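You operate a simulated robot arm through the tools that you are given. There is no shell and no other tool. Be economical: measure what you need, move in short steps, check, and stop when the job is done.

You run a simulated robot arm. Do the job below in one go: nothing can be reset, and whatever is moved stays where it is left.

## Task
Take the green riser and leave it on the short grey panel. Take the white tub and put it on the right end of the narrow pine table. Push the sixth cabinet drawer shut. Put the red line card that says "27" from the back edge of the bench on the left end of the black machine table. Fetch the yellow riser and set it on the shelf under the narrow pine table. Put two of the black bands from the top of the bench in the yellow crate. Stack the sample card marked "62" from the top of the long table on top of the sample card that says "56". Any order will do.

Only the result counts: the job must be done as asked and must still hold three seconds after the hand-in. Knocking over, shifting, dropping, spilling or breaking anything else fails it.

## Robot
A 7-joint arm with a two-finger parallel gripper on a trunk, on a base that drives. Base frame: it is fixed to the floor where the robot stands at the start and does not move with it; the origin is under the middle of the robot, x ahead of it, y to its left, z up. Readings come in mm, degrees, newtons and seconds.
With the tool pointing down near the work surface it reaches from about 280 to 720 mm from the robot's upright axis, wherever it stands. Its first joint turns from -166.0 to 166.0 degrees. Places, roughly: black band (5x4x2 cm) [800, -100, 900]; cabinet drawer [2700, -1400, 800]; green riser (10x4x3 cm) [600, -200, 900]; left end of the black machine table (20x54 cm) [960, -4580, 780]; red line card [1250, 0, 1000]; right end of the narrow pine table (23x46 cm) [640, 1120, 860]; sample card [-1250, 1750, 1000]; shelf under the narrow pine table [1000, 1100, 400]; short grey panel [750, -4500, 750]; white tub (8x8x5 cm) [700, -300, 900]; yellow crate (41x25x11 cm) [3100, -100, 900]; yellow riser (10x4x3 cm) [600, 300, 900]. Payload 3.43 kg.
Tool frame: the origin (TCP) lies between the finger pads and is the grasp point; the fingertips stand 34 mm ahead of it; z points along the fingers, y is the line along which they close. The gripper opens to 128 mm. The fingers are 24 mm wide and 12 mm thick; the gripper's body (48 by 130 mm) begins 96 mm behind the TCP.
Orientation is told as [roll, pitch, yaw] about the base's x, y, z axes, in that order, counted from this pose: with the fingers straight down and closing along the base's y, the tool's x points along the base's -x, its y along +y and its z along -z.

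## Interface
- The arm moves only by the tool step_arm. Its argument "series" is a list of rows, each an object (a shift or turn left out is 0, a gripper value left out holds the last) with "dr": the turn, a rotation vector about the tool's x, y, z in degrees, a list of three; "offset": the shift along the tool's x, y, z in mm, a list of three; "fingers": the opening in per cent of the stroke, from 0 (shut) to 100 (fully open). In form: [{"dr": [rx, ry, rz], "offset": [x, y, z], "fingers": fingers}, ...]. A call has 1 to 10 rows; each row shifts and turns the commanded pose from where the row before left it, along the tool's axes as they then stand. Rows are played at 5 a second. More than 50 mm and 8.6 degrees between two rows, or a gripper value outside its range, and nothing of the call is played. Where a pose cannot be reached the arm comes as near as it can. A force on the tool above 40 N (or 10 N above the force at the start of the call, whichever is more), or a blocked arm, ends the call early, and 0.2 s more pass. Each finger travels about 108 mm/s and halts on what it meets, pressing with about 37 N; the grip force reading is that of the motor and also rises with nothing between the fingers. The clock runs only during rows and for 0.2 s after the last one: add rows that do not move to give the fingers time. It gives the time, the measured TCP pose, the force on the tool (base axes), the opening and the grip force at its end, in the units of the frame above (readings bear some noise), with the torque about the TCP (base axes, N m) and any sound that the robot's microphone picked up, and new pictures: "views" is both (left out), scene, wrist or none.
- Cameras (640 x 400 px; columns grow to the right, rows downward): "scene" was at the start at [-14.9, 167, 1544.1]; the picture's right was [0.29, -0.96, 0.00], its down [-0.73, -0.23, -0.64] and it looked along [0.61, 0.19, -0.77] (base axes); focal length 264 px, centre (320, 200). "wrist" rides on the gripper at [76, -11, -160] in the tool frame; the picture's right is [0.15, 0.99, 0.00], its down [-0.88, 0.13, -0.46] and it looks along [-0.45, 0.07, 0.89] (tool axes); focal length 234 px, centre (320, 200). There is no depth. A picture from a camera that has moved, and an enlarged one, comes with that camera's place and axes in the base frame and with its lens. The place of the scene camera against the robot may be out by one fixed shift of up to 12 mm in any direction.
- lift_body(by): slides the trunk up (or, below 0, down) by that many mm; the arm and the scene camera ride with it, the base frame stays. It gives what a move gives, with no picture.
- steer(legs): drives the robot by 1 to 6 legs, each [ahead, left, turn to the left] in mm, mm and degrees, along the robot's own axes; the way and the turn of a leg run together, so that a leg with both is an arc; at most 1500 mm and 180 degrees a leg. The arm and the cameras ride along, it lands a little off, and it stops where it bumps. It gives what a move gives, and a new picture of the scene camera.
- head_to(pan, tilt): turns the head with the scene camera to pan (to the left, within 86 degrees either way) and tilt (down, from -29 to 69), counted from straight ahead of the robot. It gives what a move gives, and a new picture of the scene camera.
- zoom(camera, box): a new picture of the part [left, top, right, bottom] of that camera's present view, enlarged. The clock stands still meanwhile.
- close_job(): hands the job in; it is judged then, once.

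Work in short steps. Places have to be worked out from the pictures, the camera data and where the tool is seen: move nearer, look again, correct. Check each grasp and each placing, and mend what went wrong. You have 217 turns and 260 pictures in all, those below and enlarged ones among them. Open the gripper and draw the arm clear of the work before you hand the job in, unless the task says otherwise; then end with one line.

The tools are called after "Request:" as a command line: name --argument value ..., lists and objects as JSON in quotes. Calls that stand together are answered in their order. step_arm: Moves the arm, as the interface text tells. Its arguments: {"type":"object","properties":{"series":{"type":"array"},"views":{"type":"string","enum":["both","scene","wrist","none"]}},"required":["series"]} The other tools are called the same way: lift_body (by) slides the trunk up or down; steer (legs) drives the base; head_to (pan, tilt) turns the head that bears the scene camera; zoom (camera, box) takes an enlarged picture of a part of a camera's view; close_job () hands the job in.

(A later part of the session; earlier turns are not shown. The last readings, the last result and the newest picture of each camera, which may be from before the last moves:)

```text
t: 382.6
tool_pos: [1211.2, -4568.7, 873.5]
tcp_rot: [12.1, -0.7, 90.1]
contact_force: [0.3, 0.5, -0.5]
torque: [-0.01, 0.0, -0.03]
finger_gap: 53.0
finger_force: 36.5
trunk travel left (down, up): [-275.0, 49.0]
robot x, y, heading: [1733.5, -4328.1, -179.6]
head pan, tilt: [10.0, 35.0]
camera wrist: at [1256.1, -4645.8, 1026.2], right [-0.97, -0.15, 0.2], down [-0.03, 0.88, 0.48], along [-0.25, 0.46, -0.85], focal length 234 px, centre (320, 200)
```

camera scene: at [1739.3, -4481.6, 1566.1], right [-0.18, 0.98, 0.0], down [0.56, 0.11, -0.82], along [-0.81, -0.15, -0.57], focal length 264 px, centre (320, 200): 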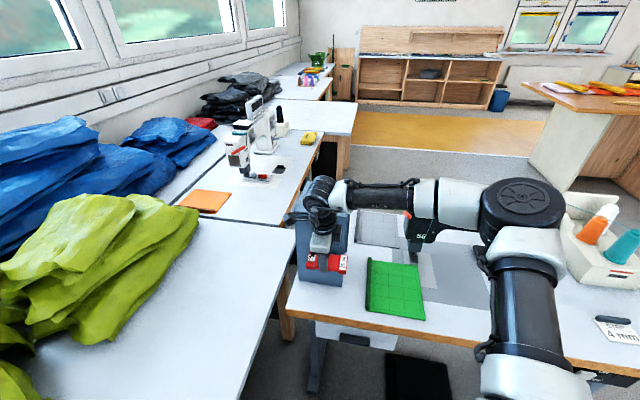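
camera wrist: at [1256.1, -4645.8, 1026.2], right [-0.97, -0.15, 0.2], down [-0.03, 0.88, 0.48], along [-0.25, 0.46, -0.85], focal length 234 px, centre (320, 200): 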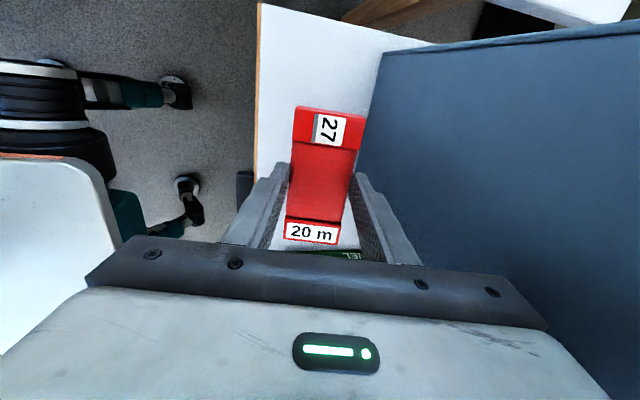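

Request:
step_arm --series '[{"offset": [0, -5, 23]}, {"offset": [0, -1.5, 7]}, {"offset": [0, -0.8, 4]}, {"offset": [0, -0.8, 4]}, {"offset": [0, -0.8, 4]}, {"offset": [0, -0.8, 4]}, {}]' --views "wrist"

```text
t: 384.2
tool_pos: [1213.9, -4562.3, 829.8]
tcp_rot: [12.0, -0.7, 90.1]
contact_force: [-0.1, 0.7, -1.0]
torque: [0.03, 0.03, -0.02]
finger_gap: 53.0
finger_force: 36.8
out of reach, approached as far as the arm can: row 5
trunk travel left (down, up): [-275.0, 49.0]
robot x, y, heading: [1731.2, -4329.9, -179.2]
head pan, tilt: [10.0, 35.0]
camera wrist: at [1259.4, -4639.8, 982.8], right [-0.97, -0.15, 0.2], down [-0.03, 0.88, 0.48], along [-0.25, 0.46, -0.85], focal length 234 px, centre (320, 200)
```

wrist: 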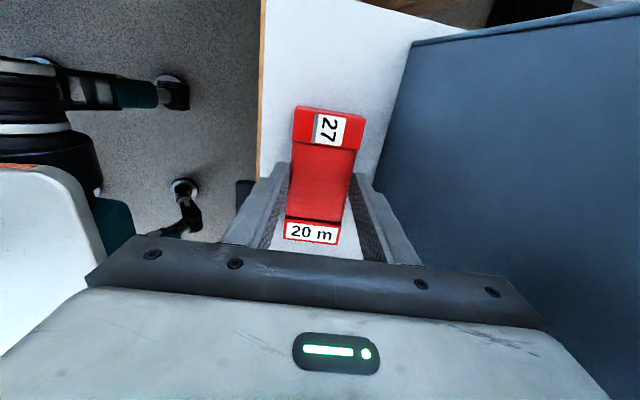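

Arm is near a reach limit; I lower the last bit with the trunk.

Request:
lift_body --by -6

Request:
lift_body --by -6

```text
t: 384.8
tool_pos: [1213.0, -4563.2, 825.9]
tcp_rot: [12.4, -0.4, 90.2]
contact_force: [-1.8, 2.3, 22.5]
torque: [0.4, -0.33, 0.01]
finger_gap: 53.4
finger_force: 36.8
trunk travel left (down, up): [-269.0, 55.0]
robot x, y, heading: [1735.4, -4328.3, -179.2]
head pan, tilt: [10.0, 35.0]
```

```text
t: 385.3
tool_pos: [1213.3, -4562.7, 821.8]
tcp_rot: [12.4, -0.5, 90.1]
contact_force: [-7.2, 0.5, 38.5]
torque: [0.13, -0.78, 0.11]
finger_gap: 54.1
finger_force: 37.2
trunk travel left (down, up): [-263.0, 61.0]
robot x, y, heading: [1735.2, -4329.2, -179.5]
head pan, tilt: [10.0, 35.0]
```

Contact made (38 N). I raise the trunk 5 mm to relieve, then open slightly.

Request:
lift_body --by 6

Request:
step_arm --series '[{"fingers": 46}, {}, {"fingers": 50}, {}, {}]' --views "wrist"

```text
t: 385.9
tool_pos: [1216.9, -4562.9, 821.8]
tcp_rot: [11.6, -0.6, 90.2]
contact_force: [1.5, -0.2, 3.3]
torque: [-0.18, -0.12, 0.1]
finger_gap: 54.2
finger_force: 36.9
trunk travel left (down, up): [-269.0, 55.0]
robot x, y, heading: [1734.3, -4331.2, -179.5]
head pan, tilt: [10.0, 35.0]
```

```text
t: 387.1
tool_pos: [1213.3, -4563.8, 824.1]
tcp_rot: [12.0, -0.6, 90.1]
contact_force: [-0.6, 0.1, 0.0]
torque: [0.03, 0.03, 0.01]
finger_gap: 63.8
finger_force: 0.1
trunk travel left (down, up): [-269.0, 55.0]
robot x, y, heading: [1733.8, -4331.0, -179.1]
head pan, tilt: [10.0, 35.0]
camera wrist: at [1259.4, -4639.8, 976.9], right [-0.97, -0.15, 0.2], down [-0.03, 0.88, 0.48], along [-0.25, 0.46, -0.85], focal length 234 px, centre (320, 200)
```

wrist: 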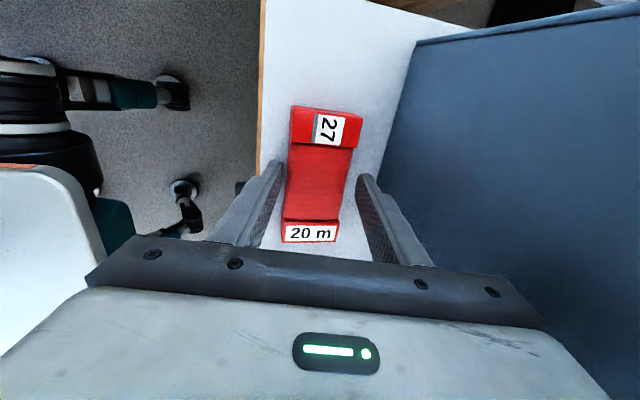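

The card rests flat on the left end. I retract along the tool axis.

Request:
step_arm --series '[{"offset": [0, 0, -25]}, {"offset": [0, 0, -45]}, {"offset": [0, 0, -45]}, {"offset": [0, 0, -45]}, {"offset": [0, 0, -45]}, {"offset": [0, 0, -45]}, {"offset": [0, 0, -45]}, {"offset": [0, 0, -30]}, {}]'

```text
t: 389.1
tool_pos: [1281.9, -4567.3, 1142.1]
tcp_rot: [12.0, -0.6, 90.2]
contact_force: [-0.8, 0.1, 0.1]
torque: [-0.01, 0.01, 0.0]
finger_gap: 64.0
finger_force: 0.1
trunk travel left (down, up): [-269.0, 55.0]
robot x, y, heading: [1733.5, -4330.6, -179.1]
head pan, tilt: [10.0, 35.0]
camera scene: at [1739.6, -4481.6, 1560.1], right [-0.18, 0.98, 0.0], down [0.56, 0.11, -0.82], along [-0.81, -0.15, -0.57], focal length 264 px, centre (320, 200)
camera wrist: at [1326.3, -4644.3, 1296.5], right [-0.97, -0.15, 0.2], down [-0.03, 0.88, 0.48], along [-0.25, 0.46, -0.85], focal length 234 px, centre (320, 200)
```

scene: 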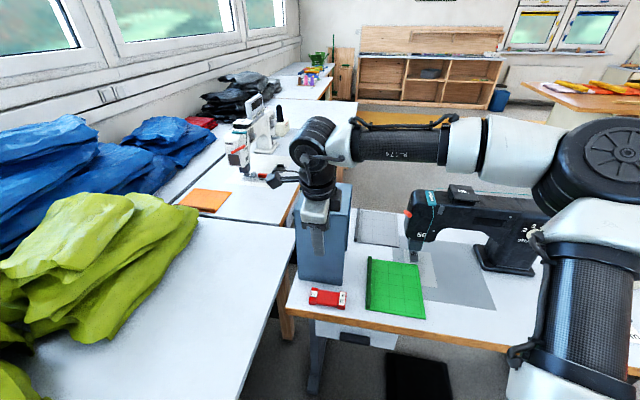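
wrist: 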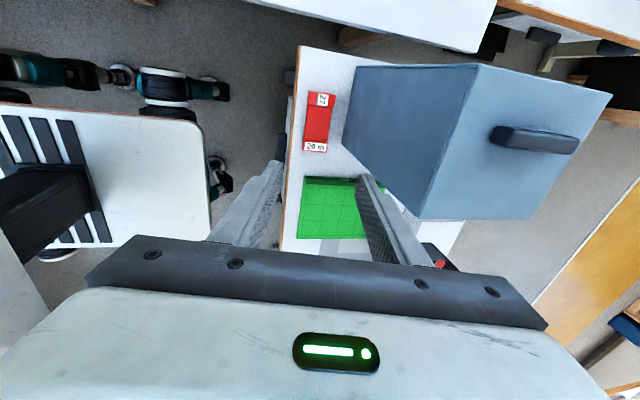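

Card placed. Now I restore the arm to neutral: undo the tilt and yaw back.

Request:
step_arm --series '[{"dr": [6, 0, 0]}, {"dr": [6, 0, 0]}, {"dr": [0, 0, -8.5]}, {"dr": [0, 0, -8.5]}, {"dr": [0, 0, -8.5]}, {"dr": [0, 0, -8.5]}, {"dr": [0, 0, -8.5]}, {"dr": [0, 0, -8.5]}, {"dr": [0, 0, -8.5]}, {"dr": [0, 0, -8.5]}]' --views "none"

Request:
step_arm --series '[{"dr": [0, 0, -8]}, {"dr": [0, 0, -8]}, {"dr": [0, 0, -7]}, {"offset": [20, -45, 0]}, {"offset": [10, -45, 0]}, {"offset": [0, -45, 0]}, {"offset": [0, -45, 0]}, {"offset": [0, -45, 0]}, {}]' --views "none"

Request:
steer --legs '[[-340, 0, 0], [0, -230, 0], [0, 0, -90], [1450, 0, 0], [1400, 0, 0]]'

```text
t: 391.3
tool_pos: [1281.4, -4566.4, 1141.5]
tcp_rot: [-0.5, -0.2, 158.3]
contact_force: [0.0, 0.3, -1.3]
torque: [0.01, 0.0, -0.03]
finger_gap: 63.8
finger_force: 0.1
trunk travel left (down, up): [-269.0, 55.0]
robot x, y, heading: [1734.4, -4331.2, -179.4]
head pan, tilt: [10.0, 35.0]
```

```text
t: 393.3
tool_pos: [1307.7, -4339.9, 1143.4]
tcp_rot: [-0.5, 0.0, -178.8]
contact_force: [0.0, 0.7, -0.1]
torque: [-0.01, 0.01, -0.01]
finger_gap: 63.7
finger_force: 0.0
trunk travel left (down, up): [-269.0, 55.0]
robot x, y, heading: [1733.2, -4328.4, -179.5]
head pan, tilt: [10.0, 35.0]
```

```text
t: 415.0
tool_pos: [1852.6, -854.0, 1142.8]
tcp_rot: [-0.7, -0.1, 94.5]
contact_force: [-0.5, 0.9, -1.0]
torque: [0.04, -0.04, 0.04]
finger_gap: 64.1
finger_force: 0.1
trunk travel left (down, up): [-269.0, 55.0]
robot x, y, heading: [1881.8, -1279.7, 93.9]
head pan, tilt: [10.0, 35.0]
camera scene: at [1734.0, -1289.0, 1560.1], right [0.97, 0.24, 0.0], down [0.14, -0.56, -0.82], along [-0.2, 0.8, -0.57], focal length 264 px, centre (320, 200)
```

scene: 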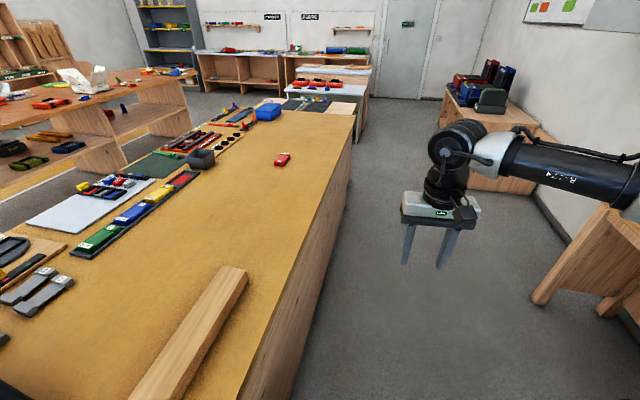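

Heading is off by 4°; I correct, then continue north to y≈1820 behind the bench.

Request:
steer --legs '[[0, -150, -3.9], [1450, 0, 0], [1450, 0, 0], [180, 0, 0], [0, 0, 90]]'

```text
t: 435.6
tool_pos: [1599.7, 1799.5, 1143.8]
tcp_rot: [-0.5, -0.1, 179.0]
contact_force: [0.1, 0.2, -1.0]
torque: [-0.01, -0.01, 0.04]
finger_gap: 63.9
finger_force: 0.0
trunk travel left (down, up): [-269.0, 55.0]
robot x, y, heading: [2025.6, 1790.7, 178.5]
head pan, tilt: [10.0, 35.0]
camera scene: at [2026.0, 1640.7, 1560.1], right [-0.15, 0.99, 0.0], down [0.57, 0.08, -0.82], along [-0.81, -0.12, -0.57], focal length 264 px, centre (320, 200)
```

scene: 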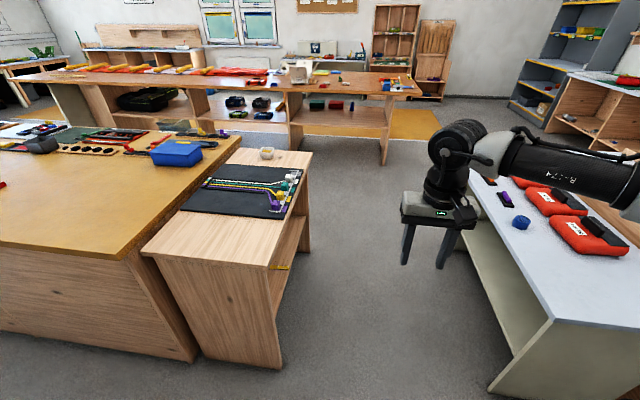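

The aisle is clear. I go through it westward and turn around in front of the bench, then strafe to the green riser.

Request:
steer --legs '[[0, -45, 1.5], [1450, 0, 0], [580, 0, 0], [0, 0, -179], [0, -1450, 0], [0, -480, 0]]'

```text
t: 472.7
tool_pos: [323.2, -119.3, 1143.6]
tcp_rot: [-0.7, 0.1, -2.8]
contact_force: [-0.1, -0.8, 0.1]
torque: [-0.02, -0.01, -0.02]
finger_gap: 64.2
finger_force: 0.1
trunk travel left (down, up): [-269.0, 55.0]
robot x, y, heading: [-103.0, -99.8, -3.5]
head pan, tilt: [10.0, 35.0]
camera scene: at [-95.6, 59.9, 1560.1], right [0.12, -0.99, 0.0], down [-0.57, -0.07, -0.82], along [0.81, 0.1, -0.57], focal length 264 px, centre (320, 200)
```

scene: 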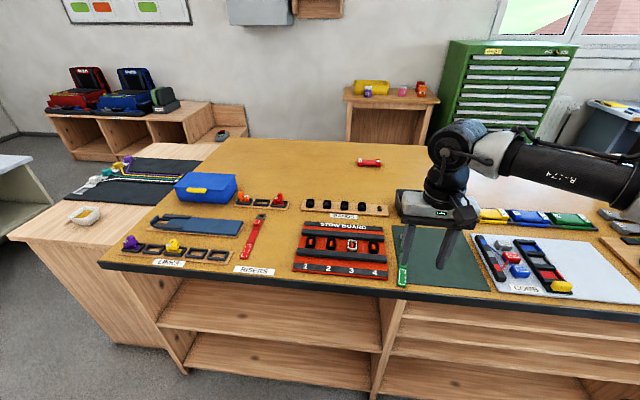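

I move in 150 mm and look at the green riser.

Request:
steer --legs '[[150, 0, 3.5]]'

Request:
zoom --camera "wrist" --box '[0, 0, 640, 400]'

```text
t: 474.0
tool_pos: [475.5, -97.7, 1143.9]
tcp_rot: [-0.6, 0.1, 0.8]
contact_force: [-0.5, 1.4, -0.3]
torque: [0.02, 0.01, -0.01]
finger_gap: 64.0
finger_force: 0.1
trunk travel left (down, up): [-269.0, 55.0]
robot x, y, heading: [50.4, -104.6, 0.2]
head pan, tilt: [10.0, 35.0]
camera scene: at [47.0, 55.9, 1560.0], right [0.18, -0.98, 0.0], down [-0.56, -0.1, -0.82], along [0.81, 0.14, -0.57], focal length 264 px, centre (320, 200)
```

scene: 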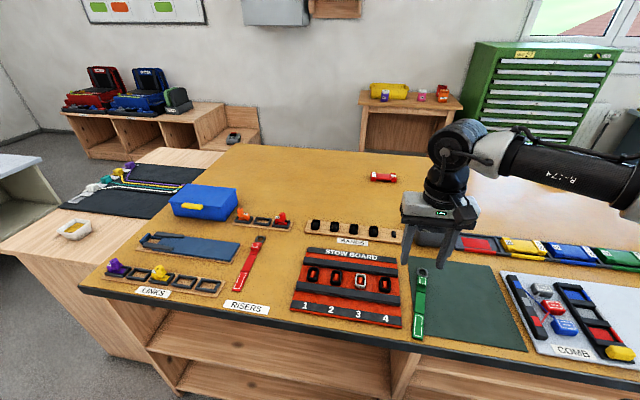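

```text
1.00 times, centred on (320, 200) of wrist (not enlarged: the box is as wide or as high as the picture)
camera zoom: at [400.8, -108.0, 1303.6], right [-0.16, 0.99, -0.01], down [0.88, 0.15, 0.45], along [0.45, 0.06, -0.89], focal length 234 px, centre (320, 200)
```

zoom: 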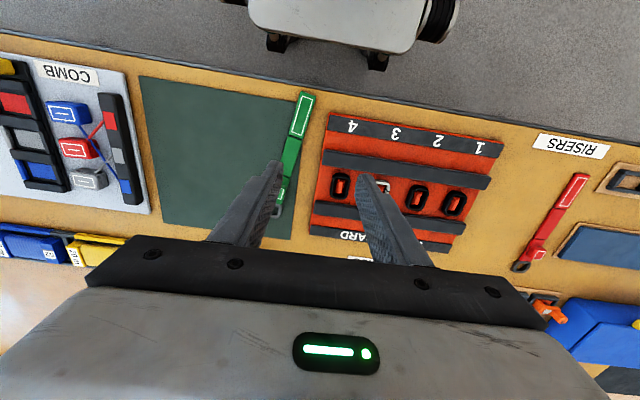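

Green riser's mid segment is about (524,-144), axis yaw ≈ -6°. I align above it and descend to ~z 968.

Request:
step_arm --series '[{"offset": [-24, -23, 0], "dr": [0.6, 0, 6.8], "fingers": 42}, {"offset": [-27, -20, 0]}, {"offset": [0, 0, 45]}, {"offset": [0, 0, 45]}, {"offset": [0, 0, 45]}, {"offset": [0, 0, 40]}, {}]' --views "wrist"

```text
t: 475.6
tool_pos: [525.1, -148.5, 970.5]
tcp_rot: [-1.1, 0.0, -6.0]
contact_force: [-0.4, 0.4, -0.2]
torque: [-0.02, 0.02, 0.01]
finger_gap: 53.9
finger_force: 0.0
trunk travel left (down, up): [-269.0, 55.0]
robot x, y, heading: [49.3, -102.4, 0.4]
head pan, tilt: [10.0, 35.0]
camera wrist: at [449.6, -148.7, 1130.0], right [-0.04, 1.0, -0.02], down [0.89, 0.05, 0.46], along [0.46, 0.0, -0.89], focal length 234 px, centre (320, 200)
```

wrist: 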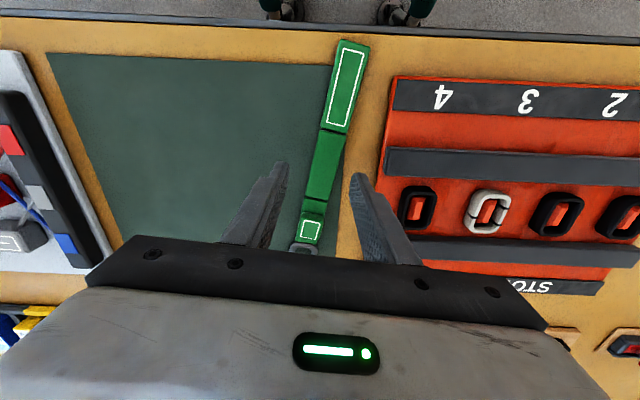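

Aligned within ~3°. I rotate 3° more, descend and close.

Request:
step_arm --series '[{"offset": [0, 0, 20], "dr": [1, 0, 3]}, {"offset": [0, 0, 8]}, {"offset": [0, 0, 4]}, {}, {"fingers": 20}, {"fingers": 5}, {}, {}]' --views "wrist"

```text
t: 477.4
tool_pos: [525.3, -148.2, 938.5]
tcp_rot: [-2.2, -0.2, -9.0]
contact_force: [-0.1, 0.6, -0.3]
torque: [0.02, 0.02, 0.02]
finger_gap: 24.8
finger_force: 37.1
trunk travel left (down, up): [-269.0, 55.0]
robot x, y, heading: [48.2, -100.0, 0.2]
head pan, tilt: [10.0, 35.0]
camera wrist: at [449.5, -140.8, 1097.8], right [0.01, 1.0, -0.04], down [0.89, 0.01, 0.45], along [0.45, -0.04, -0.89], focal length 234 px, centre (320, 200)
```

wrist: 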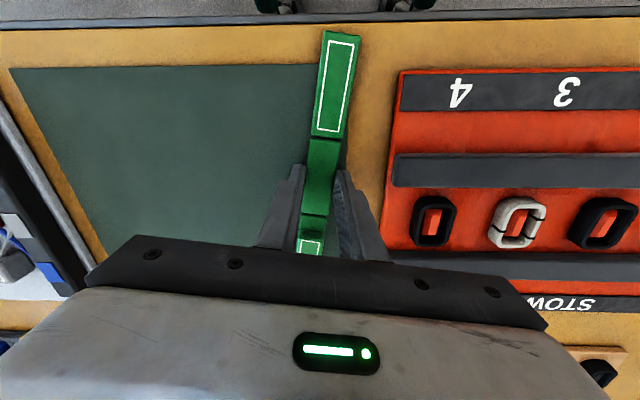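

Gripped. I lift and square the tool, then drive along the front of the bench toward the machine table's rear side.

Request:
step_arm --series '[{"offset": [0, 0, -15]}, {"offset": [0, 0, -45]}, {"offset": [0, 0, -45]}, {"offset": [0, 0, -45]}, {"offset": [0, 0, -45], "dr": [-2.2, 0, 0]}, {"dr": [0, 0, -8]}, {"offset": [0, 45, 0]}, {}]' --views "wrist"

Request:
steer --legs '[[-180, 0, 0], [0, -1450, 0], [0, -900, 0]]'

```text
t: 479.2
tool_pos: [525.1, -93.3, 1132.2]
tcp_rot: [0.0, -0.2, -0.9]
contact_force: [0.3, 0.6, -1.4]
torque: [-0.01, -0.03, 0.04]
finger_gap: 24.7
finger_force: 36.8
trunk travel left (down, up): [-269.0, 55.0]
robot x, y, heading: [49.3, -104.5, 0.2]
head pan, tilt: [10.0, 35.0]
camera wrist: at [449.3, -104.4, 1291.0], right [-0.13, 0.99, 0.0], down [0.88, 0.11, 0.46], along [0.46, 0.06, -0.89], focal length 234 px, centre (320, 200)
```

wrist: 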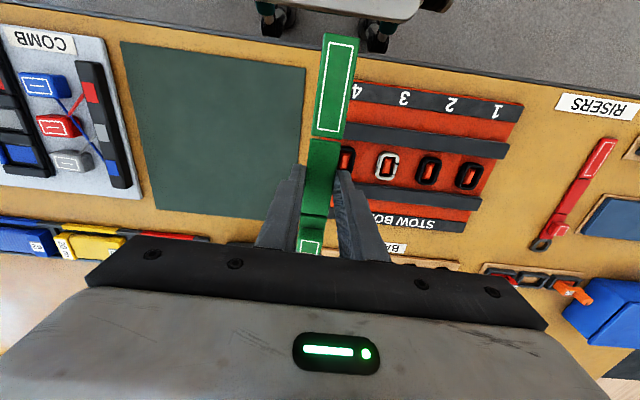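

```text
t: 503.0
tool_pos: [330.0, -2449.1, 1131.9]
tcp_rot: [0.0, -0.3, -2.5]
contact_force: [-0.4, -0.5, -0.7]
torque: [-0.01, -0.01, 0.0]
finger_gap: 24.9
finger_force: 37.6
trunk travel left (down, up): [-269.0, 55.0]
robot x, y, heading: [-147.1, -2447.4, -1.1]
head pan, tilt: [10.0, 35.0]
camera scene: at [-144.3, -2286.5, 1560.1], right [0.15, -0.99, 0.0], down [-0.57, -0.09, -0.82], along [0.81, 0.13, -0.57], focal length 264 px, centre (320, 200)
```

scene: 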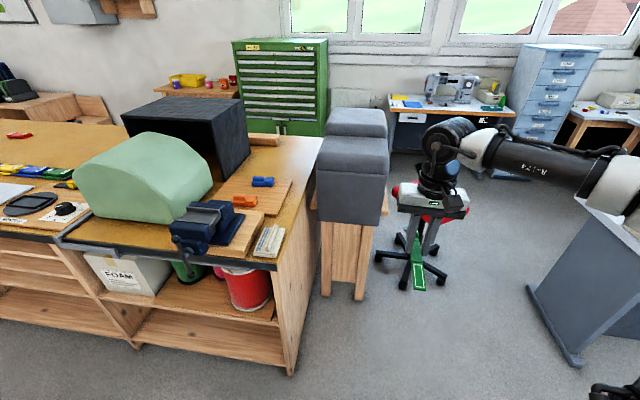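

I check the way ahead to the right before continuing.

Request:
head_to --pan -70 --tilt 35

```text
t: 504.5
tool_pos: [329.0, -2448.9, 1130.4]
tcp_rot: [-0.1, -0.2, -2.4]
contact_force: [0.1, -1.5, -0.3]
torque: [-0.01, 0.02, -0.01]
finger_gap: 25.0
finger_force: 36.7
trunk travel left (down, up): [-269.0, 55.0]
robot x, y, heading: [-147.9, -2446.7, -1.1]
head pan, tilt: [-70.0, 35.0]
camera scene: at [-202.9, -2383.4, 1560.1], right [-0.95, -0.32, 0.0], down [-0.19, 0.54, -0.82], along [0.26, -0.78, -0.57], focal length 264 px, centre (320, 200)
```

scene: 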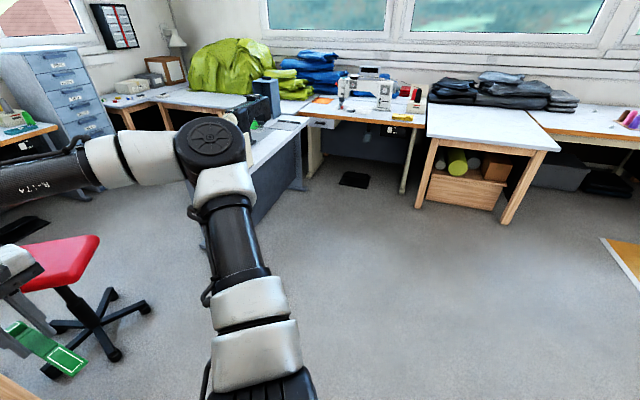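

Floor is open. I strafe right to y≈-4380 and look at the table from behind.

Request:
steer --legs '[[0, -1000, 1.1], [0, -920, 0]]'

Request:
head_to --pan 0 --tilt 40

```text
t: 523.3
tool_pos: [312.3, -4367.5, 1131.4]
tcp_rot: [0.1, -0.2, -1.6]
contact_force: [0.7, -0.2, 0.4]
torque: [0.02, 0.01, 0.0]
finger_gap: 24.9
finger_force: 37.5
trunk travel left (down, up): [-269.0, 55.0]
robot x, y, heading: [-160.5, -4371.0, -0.4]
head pan, tilt: [-70.0, 35.0]
camera scene: at [-221.4, -4310.4, 1560.1], right [-0.94, -0.34, 0.0], down [-0.19, 0.54, -0.82], along [0.28, -0.77, -0.57], focal length 264 px, centre (320, 200)
```

scene: 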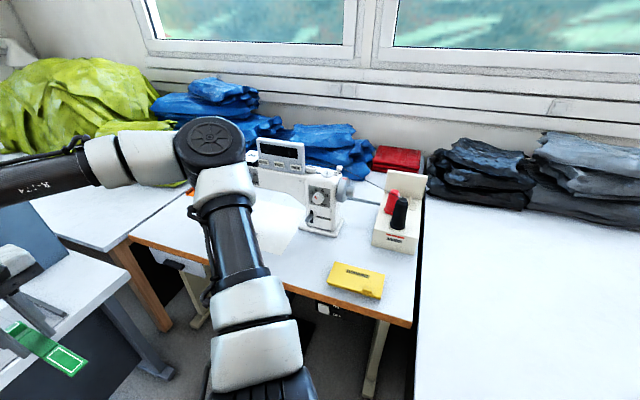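

```text
t: 524.7
tool_pos: [311.8, -4368.4, 1131.4]
tcp_rot: [0.0, -0.2, -1.7]
contact_force: [-0.3, 0.7, -1.4]
torque: [-0.01, 0.04, -0.01]
finger_gap: 25.1
finger_force: 37.1
trunk travel left (down, up): [-269.0, 55.0]
robot x, y, heading: [-165.8, -4370.8, -0.2]
head pan, tilt: [0.0, 40.0]
camera scene: at [-166.0, -4228.0, 1552.5], right [-0.01, -1.0, 0.0], down [-0.64, 0.0, -0.77], along [0.77, 0.0, -0.64], focal length 264 px, centre (320, 200)
```

scene: 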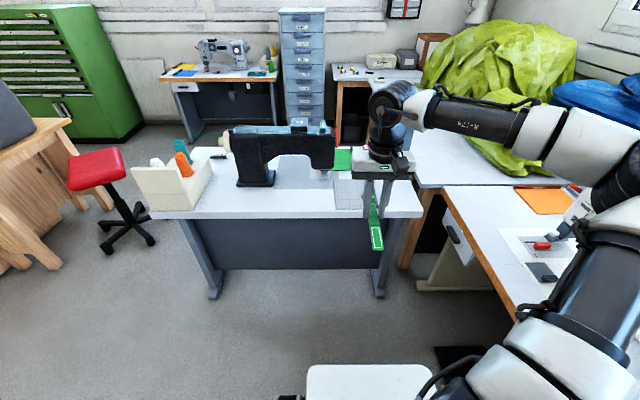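

I drive ahead 440 mm so the riser comes over the grey panel.

Request:
steer --legs '[[440, 0, 0]]'

Request:
zoom --camera "wrist" --box '[0, 0, 640, 400]'

```text
t: 527.4
tool_pos: [748.5, -4373.7, 1130.6]
tcp_rot: [-0.1, -0.2, -1.8]
contact_force: [0.5, -1.1, -1.0]
torque: [0.03, 0.02, -0.01]
finger_gap: 24.8
finger_force: 36.6
trunk travel left (down, up): [-269.0, 55.0]
robot x, y, heading: [271.9, -4374.8, -0.9]
head pan, tilt: [0.0, 40.0]
camera scene: at [269.5, -4231.3, 1552.5], right [-0.01, -1.0, 0.0], down [-0.64, 0.01, -0.77], along [0.77, -0.01, -0.64], focal length 264 px, centre (320, 200)
```

scene: 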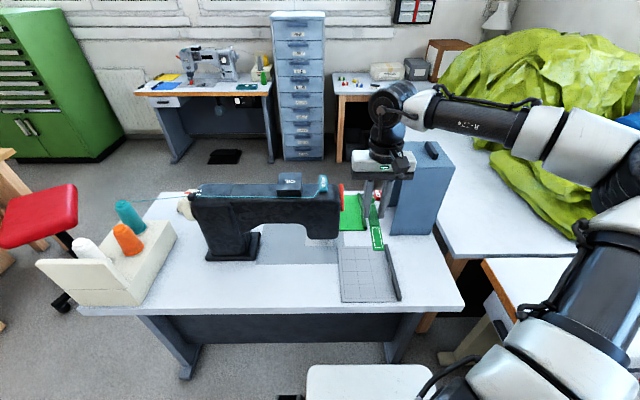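

```text
1.00 times, centred on (320, 200) of wrist (not enlarged: the box is as wide or as high as the picture)
camera zoom: at [671.7, -4382.0, 1290.8], right [-0.12, 0.99, 0.0], down [0.88, 0.1, 0.46], along [0.46, 0.05, -0.89], focal length 234 px, centre (320, 200)
```

zoom: 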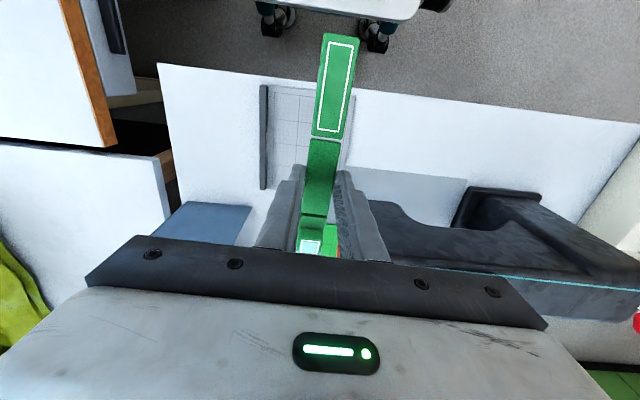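

Panel spans x≈698–918, y≈-4305…-4450. I centre the riser on it (TCP ≈ (798,-4388)) and descend.

Request:
step_arm --series '[{"offset": [-25, -7, 0]}, {"offset": [-25, -7, 0]}, {"offset": [0, 0, 45]}, {"offset": [0, 0, 45]}, {"offset": [0, 0, 45]}, {"offset": [0, 0, 45]}, {"offset": [0, 0, 45]}, {}]'

```text
t: 529.1
tool_pos: [797.5, -4389.7, 905.3]
tcp_rot: [0.0, -0.2, -1.8]
contact_force: [0.0, -0.8, -1.9]
torque: [-0.01, 0.03, -0.01]
finger_gap: 24.4
finger_force: 37.2
trunk travel left (down, up): [-269.0, 55.0]
robot x, y, heading: [269.2, -4378.8, -0.6]
head pan, tilt: [0.0, 40.0]
camera scene: at [269.5, -4231.3, 1552.5], right [-0.01, -1.0, 0.0], down [-0.64, 0.01, -0.77], along [0.77, -0.01, -0.64], focal length 264 px, centre (320, 200)
camera wrist: at [720.9, -4398.6, 1065.1], right [-0.12, 0.99, 0.0], down [0.88, 0.1, 0.46], along [0.46, 0.05, -0.89], focal length 234 px, centre (320, 200)
```

scene: 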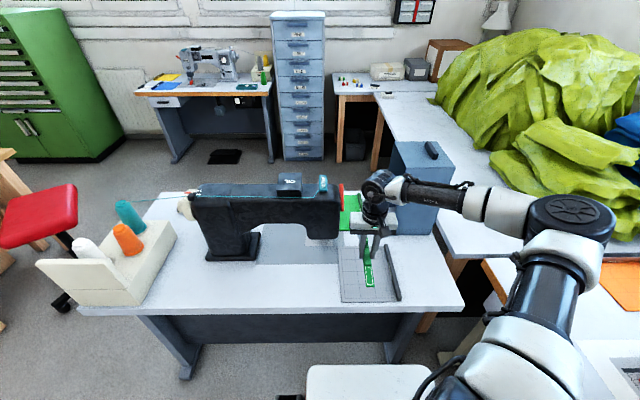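
wrist: 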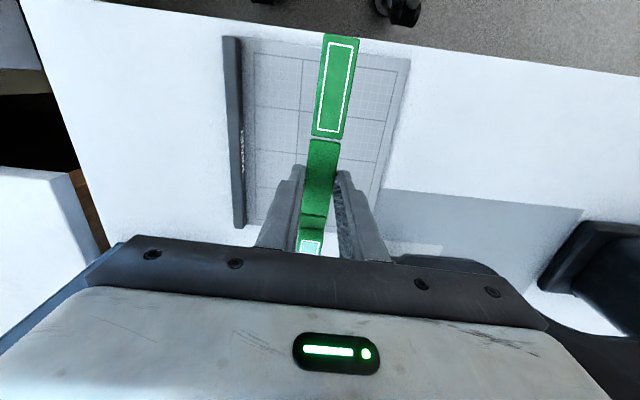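

Well over the panel. Descend and feel for contact.

Request:
step_arm --series '[{"offset": [0, 0, 45]}, {"offset": [0, 0, 25]}, {"offset": [0, 0, 5]}, {"offset": [0, 0, 3]}, {"offset": [0, 0, 3]}, {"offset": [0, 0, 3]}, {}]' --views "none"

```text
t: 530.8
tool_pos: [797.0, -4389.1, 822.4]
tcp_rot: [0.0, -0.3, -1.9]
contact_force: [0.8, -0.2, -0.8]
torque: [-0.04, 0.03, 0.0]
finger_gap: 25.1
finger_force: 36.8
trunk travel left (down, up): [-269.0, 55.0]
robot x, y, heading: [270.2, -4373.8, -0.7]
head pan, tilt: [0.0, 40.0]
```

Request:
step_arm --series '[{"offset": [0, 0, 2.5]}, {"offset": [0, 0, 2.5]}, {"offset": [0, 0, 2.5]}, {"offset": [0, 0, 2.5]}, {}]' --views "wrist"

```text
t: 531.6
tool_pos: [798.7, -4389.5, 820.4]
tcp_rot: [0.0, -0.6, -1.8]
contact_force: [-9.2, -1.5, 22.2]
torque: [-0.06, 0.1, -0.04]
finger_gap: 24.9
finger_force: 37.0
trunk travel left (down, up): [-269.0, 55.0]
robot x, y, heading: [273.7, -4376.1, -0.6]
head pan, tilt: [0.0, 40.0]
stopped in row 4: the force on the tool passed its limit at 44 N (the readings are from after the stop); the commanded pose is now the measured one
camera wrist: at [721.8, -4397.7, 978.9], right [-0.11, 0.99, 0.0], down [0.88, 0.1, 0.46], along [0.46, 0.05, -0.89], focal length 234 px, centre (320, 200)
```

wrist: 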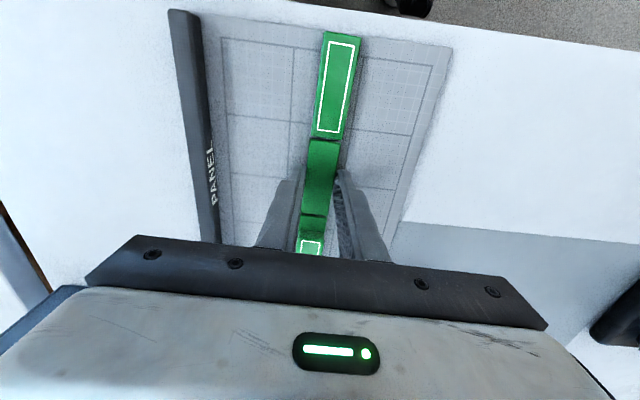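

It is on the panel (labelled "PANEL"). I ease 2 mm, open, and lift away.

Request:
step_arm --series '[{"offset": [0, 0, -2]}, {"fingers": 32}, {}, {"fingers": 38}, {}, {"offset": [0, 0, -30]}, {"offset": [0, 0, -45]}, {"offset": [0, 0, -45]}, {"offset": [0, 0, -45]}, {"offset": [0, 0, -45]}]' --views "wrist"

```text
t: 533.8
tool_pos: [796.0, -4389.0, 1030.7]
tcp_rot: [0.0, -0.3, -1.8]
contact_force: [0.0, 0.1, 0.7]
torque: [0.0, 0.01, 0.0]
finger_gap: 48.5
finger_force: 0.1
trunk travel left (down, up): [-269.0, 55.0]
robot x, y, heading: [271.4, -4372.9, -0.5]
head pan, tilt: [0.0, 40.0]
camera wrist: at [719.3, -4397.6, 1190.3], right [-0.11, 0.99, 0.0], down [0.88, 0.1, 0.46], along [0.46, 0.05, -0.89], focal length 234 px, centre (320, 200)
```

wrist: 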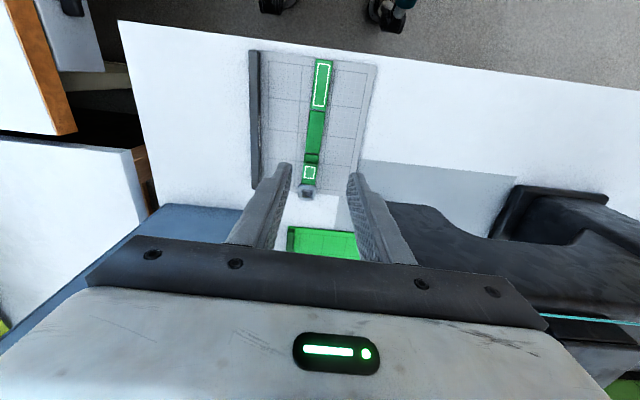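

Riser is on the panel. While here I look for the "56" sample card: zoom on the sewing desk and the white-machine table.

Request:
zoom --camera "scene" --box '[120, 30, 280, 110]'

Request:
step_arm --series '[{"offset": [40, 0, -30]}, {"offset": [40, 0, -30]}, {"offset": [40, 0, -30]}, {}]' --views "none"

Request:
steer --legs '[[-430, 0, 0.5], [0, 1450, 0]]'

```text
4.00 times, centred on (200, 70) of scene
camera zoom: at [269.2, -4231.3, 1552.4], right [-0.01, -1.0, 0.0], down [-0.64, 0.01, -0.77], along [0.77, -0.01, -0.64], focal length 1054 px, centre (800, 720)
```

zoom: 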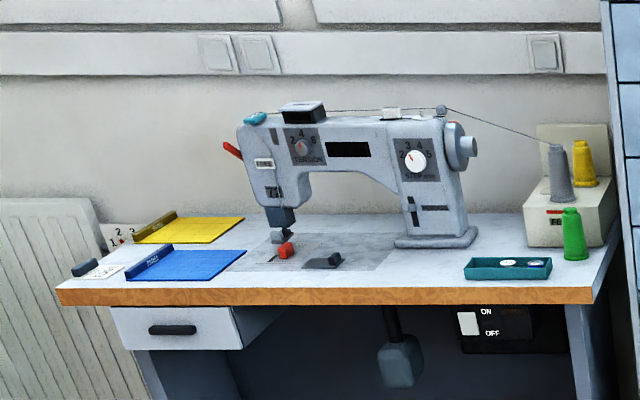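

```text
t: 534.8
tool_pos: [677.1, -4384.6, 1117.9]
tcp_rot: [-0.1, -0.5, -1.8]
contact_force: [0.1, 0.9, 0.3]
torque: [0.0, -0.02, -0.02]
finger_gap: 48.7
finger_force: 0.0
trunk travel left (down, up): [-269.0, 55.0]
robot x, y, heading: [272.3, -4376.2, -0.6]
head pan, tilt: [0.0, 40.0]
```

```text
t: 551.1
tool_pos: [248.8, -2929.9, 1117.8]
tcp_rot: [0.0, -0.5, -0.8]
contact_force: [-0.4, -0.4, -0.5]
torque: [0.0, 0.0, -0.02]
finger_gap: 48.7
finger_force: 0.0
trunk travel left (down, up): [-269.0, 55.0]
robot x, y, heading: [-158.7, -2929.6, 0.3]
head pan, tilt: [0.0, 40.0]
camera scene: at [-162.5, -2783.5, 1552.5], right [0.01, -1.0, 0.0], down [-0.64, -0.01, -0.77], along [0.77, 0.01, -0.64], focal length 264 px, centre (320, 200)
```

scene: 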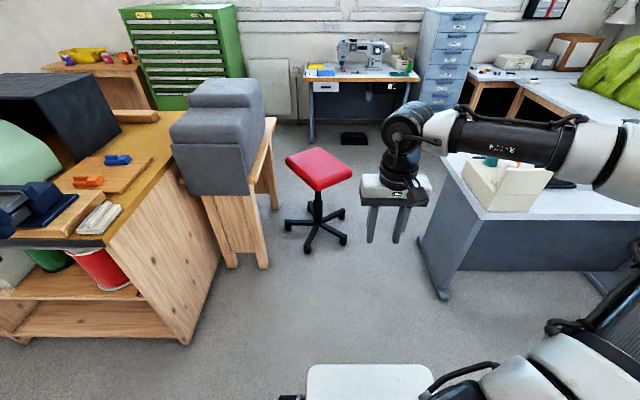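

I turn to face +y and look west along the way for the "56" card.

Request:
steer --legs '[[0, 0, 90], [900, 0, 0]]'

Request:
head_to --pan 75 --tilt 20

```text
t: 560.0
tool_pos: [-232.8, -1608.1, 1118.4]
tcp_rot: [0.0, -0.5, 92.4]
contact_force: [0.2, -0.7, -0.3]
torque: [0.0, 0.0, 0.04]
finger_gap: 48.4
finger_force: 0.0
trunk travel left (down, up): [-269.0, 55.0]
robot x, y, heading: [-209.8, -2011.1, 93.4]
head pan, tilt: [0.0, 40.0]
camera scene: at [-350.1, -2022.9, 1552.5], right [1.0, 0.06, 0.0], down [0.04, -0.64, -0.77], along [-0.05, 0.76, -0.64], focal length 264 px, centre (320, 200)
```

scene: 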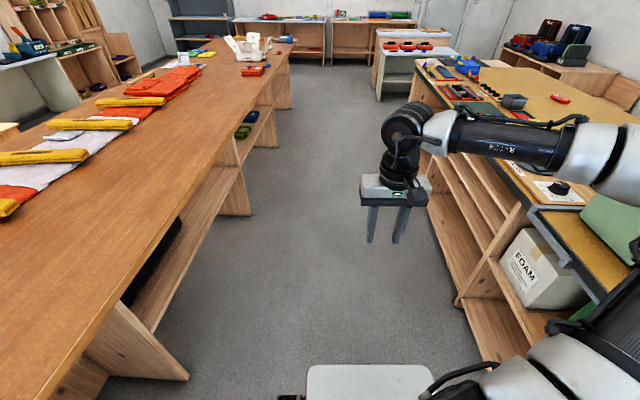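

```text
t: 561.4
tool_pos: [-232.0, -1606.8, 1118.1]
tcp_rot: [0.0, -0.4, 92.3]
contact_force: [0.0, -0.3, 0.4]
torque: [-0.02, -0.01, -0.01]
finger_gap: 48.6
finger_force: 0.1
trunk travel left (down, up): [-269.0, 55.0]
robot x, y, heading: [-210.8, -2011.1, 93.6]
head pan, tilt: [75.0, 20.0]
camera scene: at [-436.0, -2089.3, 1583.9], right [0.2, 0.98, 0.0], down [0.34, -0.07, -0.94], along [-0.92, 0.19, -0.34], focal length 264 px, centre (320, 200)
```

scene: 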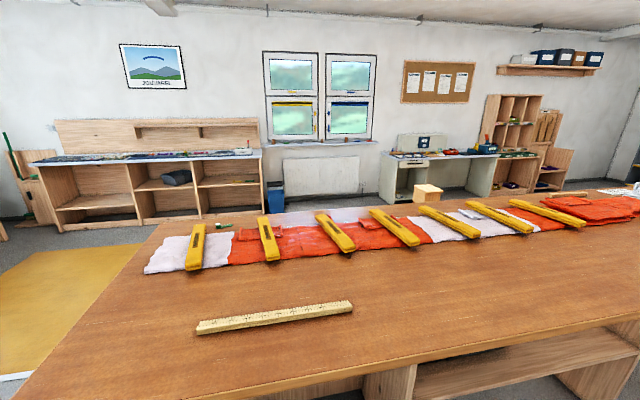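

Request:
zoom --camera "scene" --box '[30, 130, 270, 230]'

Request:
zoom --camera "scene" --box '[370, 90, 610, 210]'

```text
2.67 times, centred on (150, 180) of scene
camera zoom: at [-436.0, -2089.3, 1583.9], right [0.2, 0.98, 0.0], down [0.34, -0.07, -0.94], along [-0.92, 0.19, -0.34], focal length 703 px, centre (773, 253)
```

zoom: 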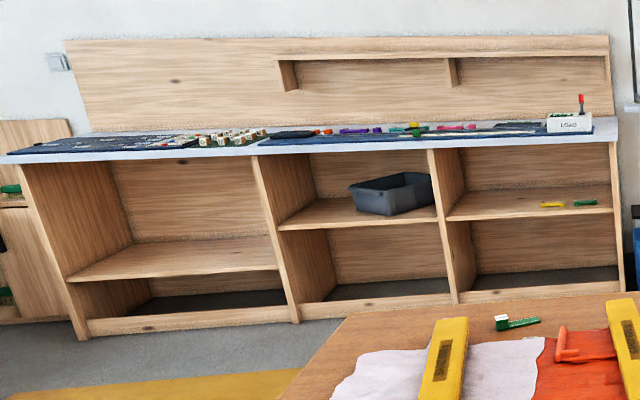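

```text
2.67 times, centred on (490, 150) of scene
camera zoom: at [-436.0, -2089.3, 1583.9], right [0.2, 0.98, 0.0], down [0.34, -0.07, -0.94], along [-0.92, 0.19, -0.34], focal length 703 px, centre (-133, 333)
```

zoom: 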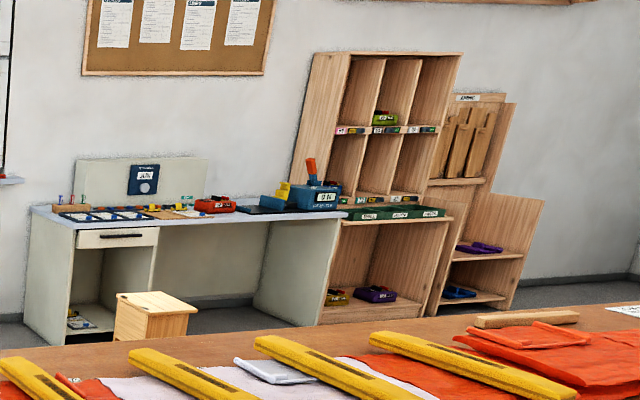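

Not there either. I continue north and check around the cardboard box on the long table from the south.

Request:
steer --legs '[[1400, -60, -3.4], [450, 0, 0]]'

Request:
head_to --pan 50 --tilt 30

Request:
zoom --camera "scene" --box '[160, 80, 480, 260]'

```text
t: 570.9
tool_pos: [-186.0, 274.1, 1118.0]
tcp_rot: [0.0, -0.5, 88.5]
contact_force: [0.3, -0.2, -0.8]
torque: [0.02, 0.0, -0.03]
finger_gap: 48.7
finger_force: 0.2
trunk travel left (down, up): [-269.0, 55.0]
robot x, y, heading: [-193.4, -131.8, 89.8]
head pan, tilt: [75.0, 20.0]
camera scene: at [-421.1, -193.3, 1583.9], right [0.26, 0.96, 0.0], down [0.33, -0.09, -0.94], along [-0.91, 0.25, -0.34], focal length 264 px, centre (320, 200)
```

scene: 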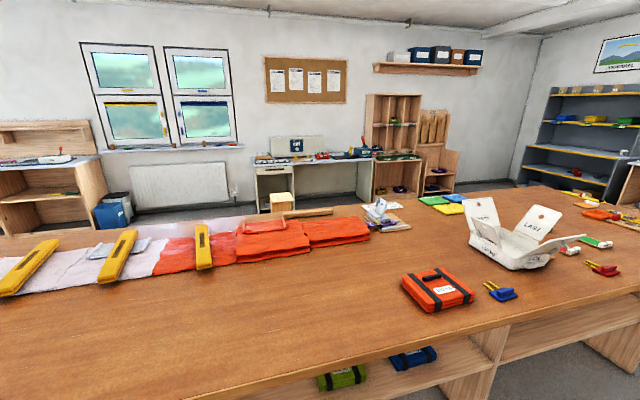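

```text
t: 571.8
tool_pos: [-186.0, 273.4, 1118.3]
tcp_rot: [0.0, -0.5, 88.5]
contact_force: [-0.1, 0.0, -0.1]
torque: [-0.04, 0.0, 0.01]
finger_gap: 48.3
finger_force: 0.2
trunk travel left (down, up): [-269.0, 55.0]
robot x, y, heading: [-190.3, -131.9, 89.7]
head pan, tilt: [50.0, 30.0]
camera scene: at [-400.3, -159.5, 1567.9], right [0.65, 0.76, 0.0], down [0.38, -0.32, -0.87], along [-0.66, 0.56, -0.5], focal length 264 px, centre (320, 200)
```

scene: 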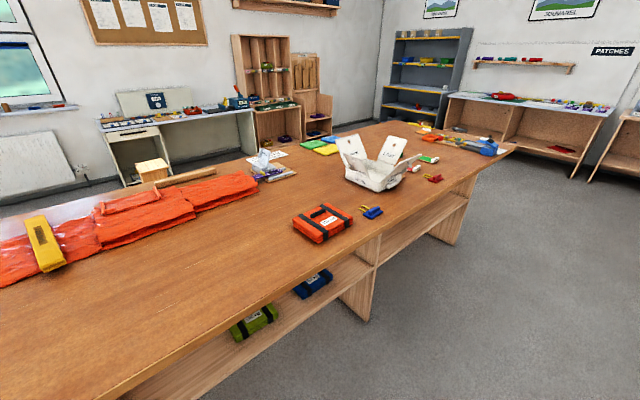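

```text
2.00 times, centred on (320, 170) of scene
camera zoom: at [-400.3, -159.5, 1567.9], right [0.65, 0.76, 0.0], down [0.38, -0.32, -0.87], along [-0.66, 0.56, -0.5], focal length 527 px, centre (320, 260)
```

zoom: 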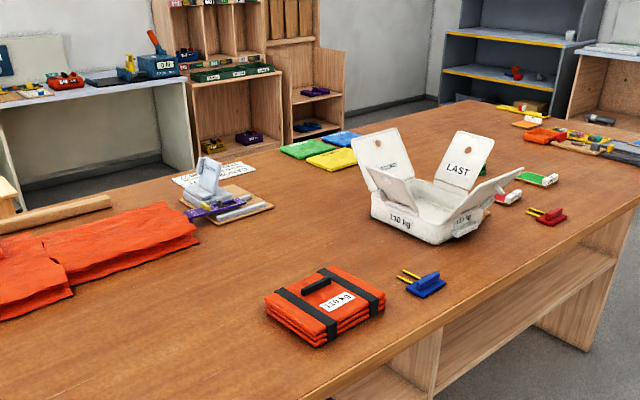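

At the far right end of the long table there's an orange card (~(-1618,2018)) likely "56". First I fetch the second band: turn to the bench.

Request:
steer --legs '[[0, 0, -90], [270, 30, 0]]'

Request:
zoom --camera "wrist" --box '[0, 0, 640, 400]'

```text
t: 577.6
tool_pos: [484.3, -114.5, 1118.0]
tcp_rot: [0.0, -0.5, -1.8]
contact_force: [0.3, 0.6, 0.4]
torque: [-0.02, 0.0, 0.01]
finger_gap: 48.5
finger_force: 0.1
trunk travel left (down, up): [-269.0, 55.0]
robot x, y, heading: [80.0, -105.2, -0.4]
head pan, tilt: [50.0, 30.0]
camera scene: at [49.9, 107.7, 1567.8], right [0.76, -0.65, 0.0], down [-0.33, -0.38, -0.87], along [0.56, 0.66, -0.5], focal length 264 px, centre (320, 200)
```

scene: 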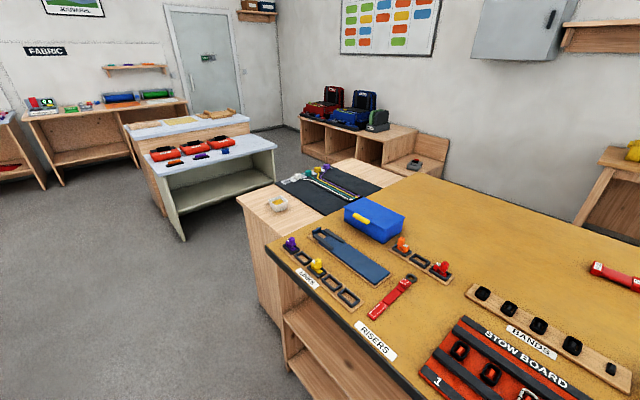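

```text
1.00 times, centred on (320, 200) of wrist (not enlarged: the box is as wide or as high as the picture)
camera zoom: at [408.7, -124.0, 1276.5], right [-0.12, 0.99, 0.0], down [0.88, 0.1, 0.46], along [0.46, 0.05, -0.89], focal length 234 px, centre (320, 200)
```

zoom: 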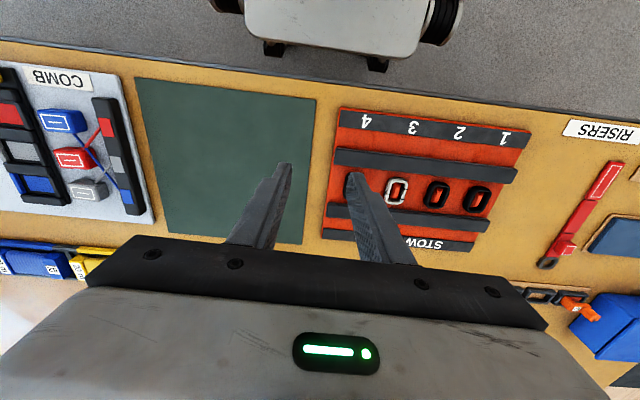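

I move over band 2 at about (790,-12) and descend to z≈988.

Request:
step_arm --series '[{"offset": [-43.7, 14.5, 0], "dr": [0, 0, -1.8], "fingers": 44}, {"offset": [-43.7, 14.5, 0]}, {"offset": [-43.7, 14.5, 0]}, {"offset": [-43.7, 14.5, 0]}, {"offset": [-43.7, 14.5, 0]}, {"offset": [-43.7, 14.5, 0]}, {"offset": [-43.7, 14.5, 0]}, {"offset": [0, 0, 45]}, {"offset": [0, 0, 45]}, {"offset": [0, 0, 40]}]' --views "wrist"

```text
t: 579.8
tool_pos: [760.4, -30.0, 988.3]
tcp_rot: [0.0, -0.5, 0.1]
contact_force: [-0.5, 0.1, 0.1]
torque: [-0.01, 0.02, 0.01]
finger_gap: 56.3
finger_force: 0.0
out of reach, approached as far as the arm can: row 7
trunk travel left (down, up): [-269.0, 55.0]
robot x, y, heading: [78.5, -103.4, -0.4]
head pan, tilt: [50.0, 30.0]
camera wrist: at [683.3, -40.8, 1147.9], right [-0.15, 0.99, 0.0], down [0.88, 0.13, 0.46], along [0.46, 0.07, -0.89], focal length 234 px, centre (320, 200)
```

wrist: 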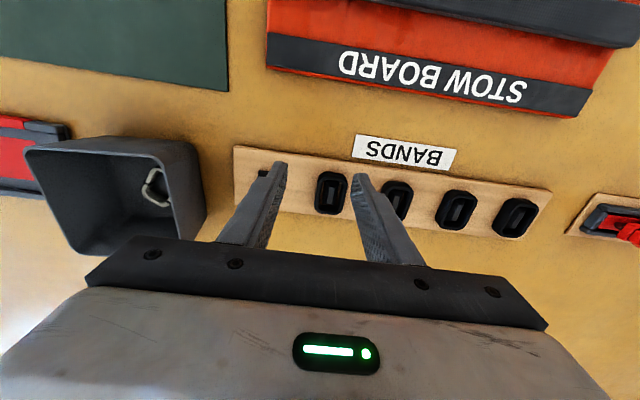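

I drive 14 mm ahead and 17 mm left to bring it in reach, then finish alignment.

Request:
steer --legs '[[14, 17, 0]]'

Request:
step_arm --series '[{"offset": [-18, 0, 15]}, {}]' --views "wrist"

```text
t: 580.7
tool_pos: [773.7, -12.8, 988.7]
tcp_rot: [0.0, -0.5, 0.0]
contact_force: [0.7, 1.0, 0.3]
torque: [-0.02, 0.0, -0.03]
finger_gap: 56.2
finger_force: 0.1
trunk travel left (down, up): [-269.0, 55.0]
robot x, y, heading: [93.5, -89.5, -0.6]
head pan, tilt: [50.0, 30.0]
camera scene: at [64.0, 123.8, 1567.8], right [0.76, -0.65, 0.0], down [-0.33, -0.38, -0.87], along [0.56, 0.66, -0.5], focal length 264 px, centre (320, 200)
```

scene: 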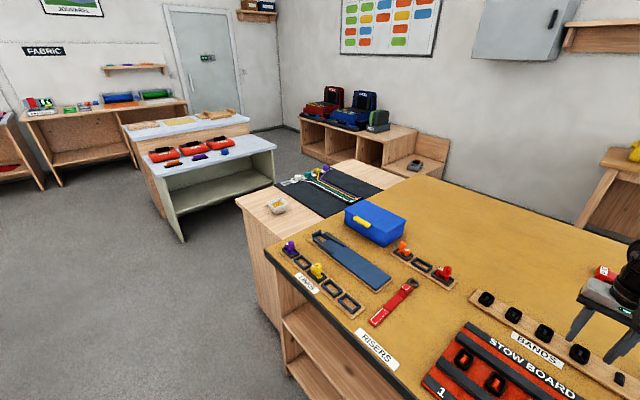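

```text
t: 581.3
tool_pos: [788.6, -16.0, 974.9]
tcp_rot: [0.0, -0.6, 0.1]
contact_force: [-0.4, 0.4, -0.3]
torque: [0.0, -0.01, 0.0]
finger_gap: 56.3
finger_force: 0.1
trunk travel left (down, up): [-269.0, 55.0]
robot x, y, heading: [89.2, -95.6, -0.5]
head pan, tilt: [50.0, 30.0]
camera wrist: at [712.9, -26.2, 1133.1], right [-0.15, 0.99, 0.0], down [0.88, 0.13, 0.46], along [0.46, 0.07, -0.89], focal length 234 px, centre (320, 200)
```

wrist: 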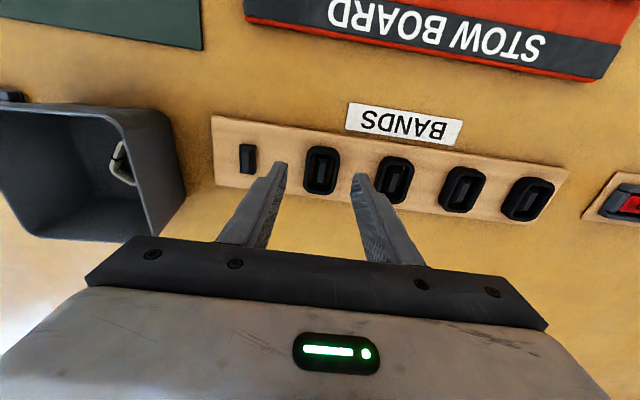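

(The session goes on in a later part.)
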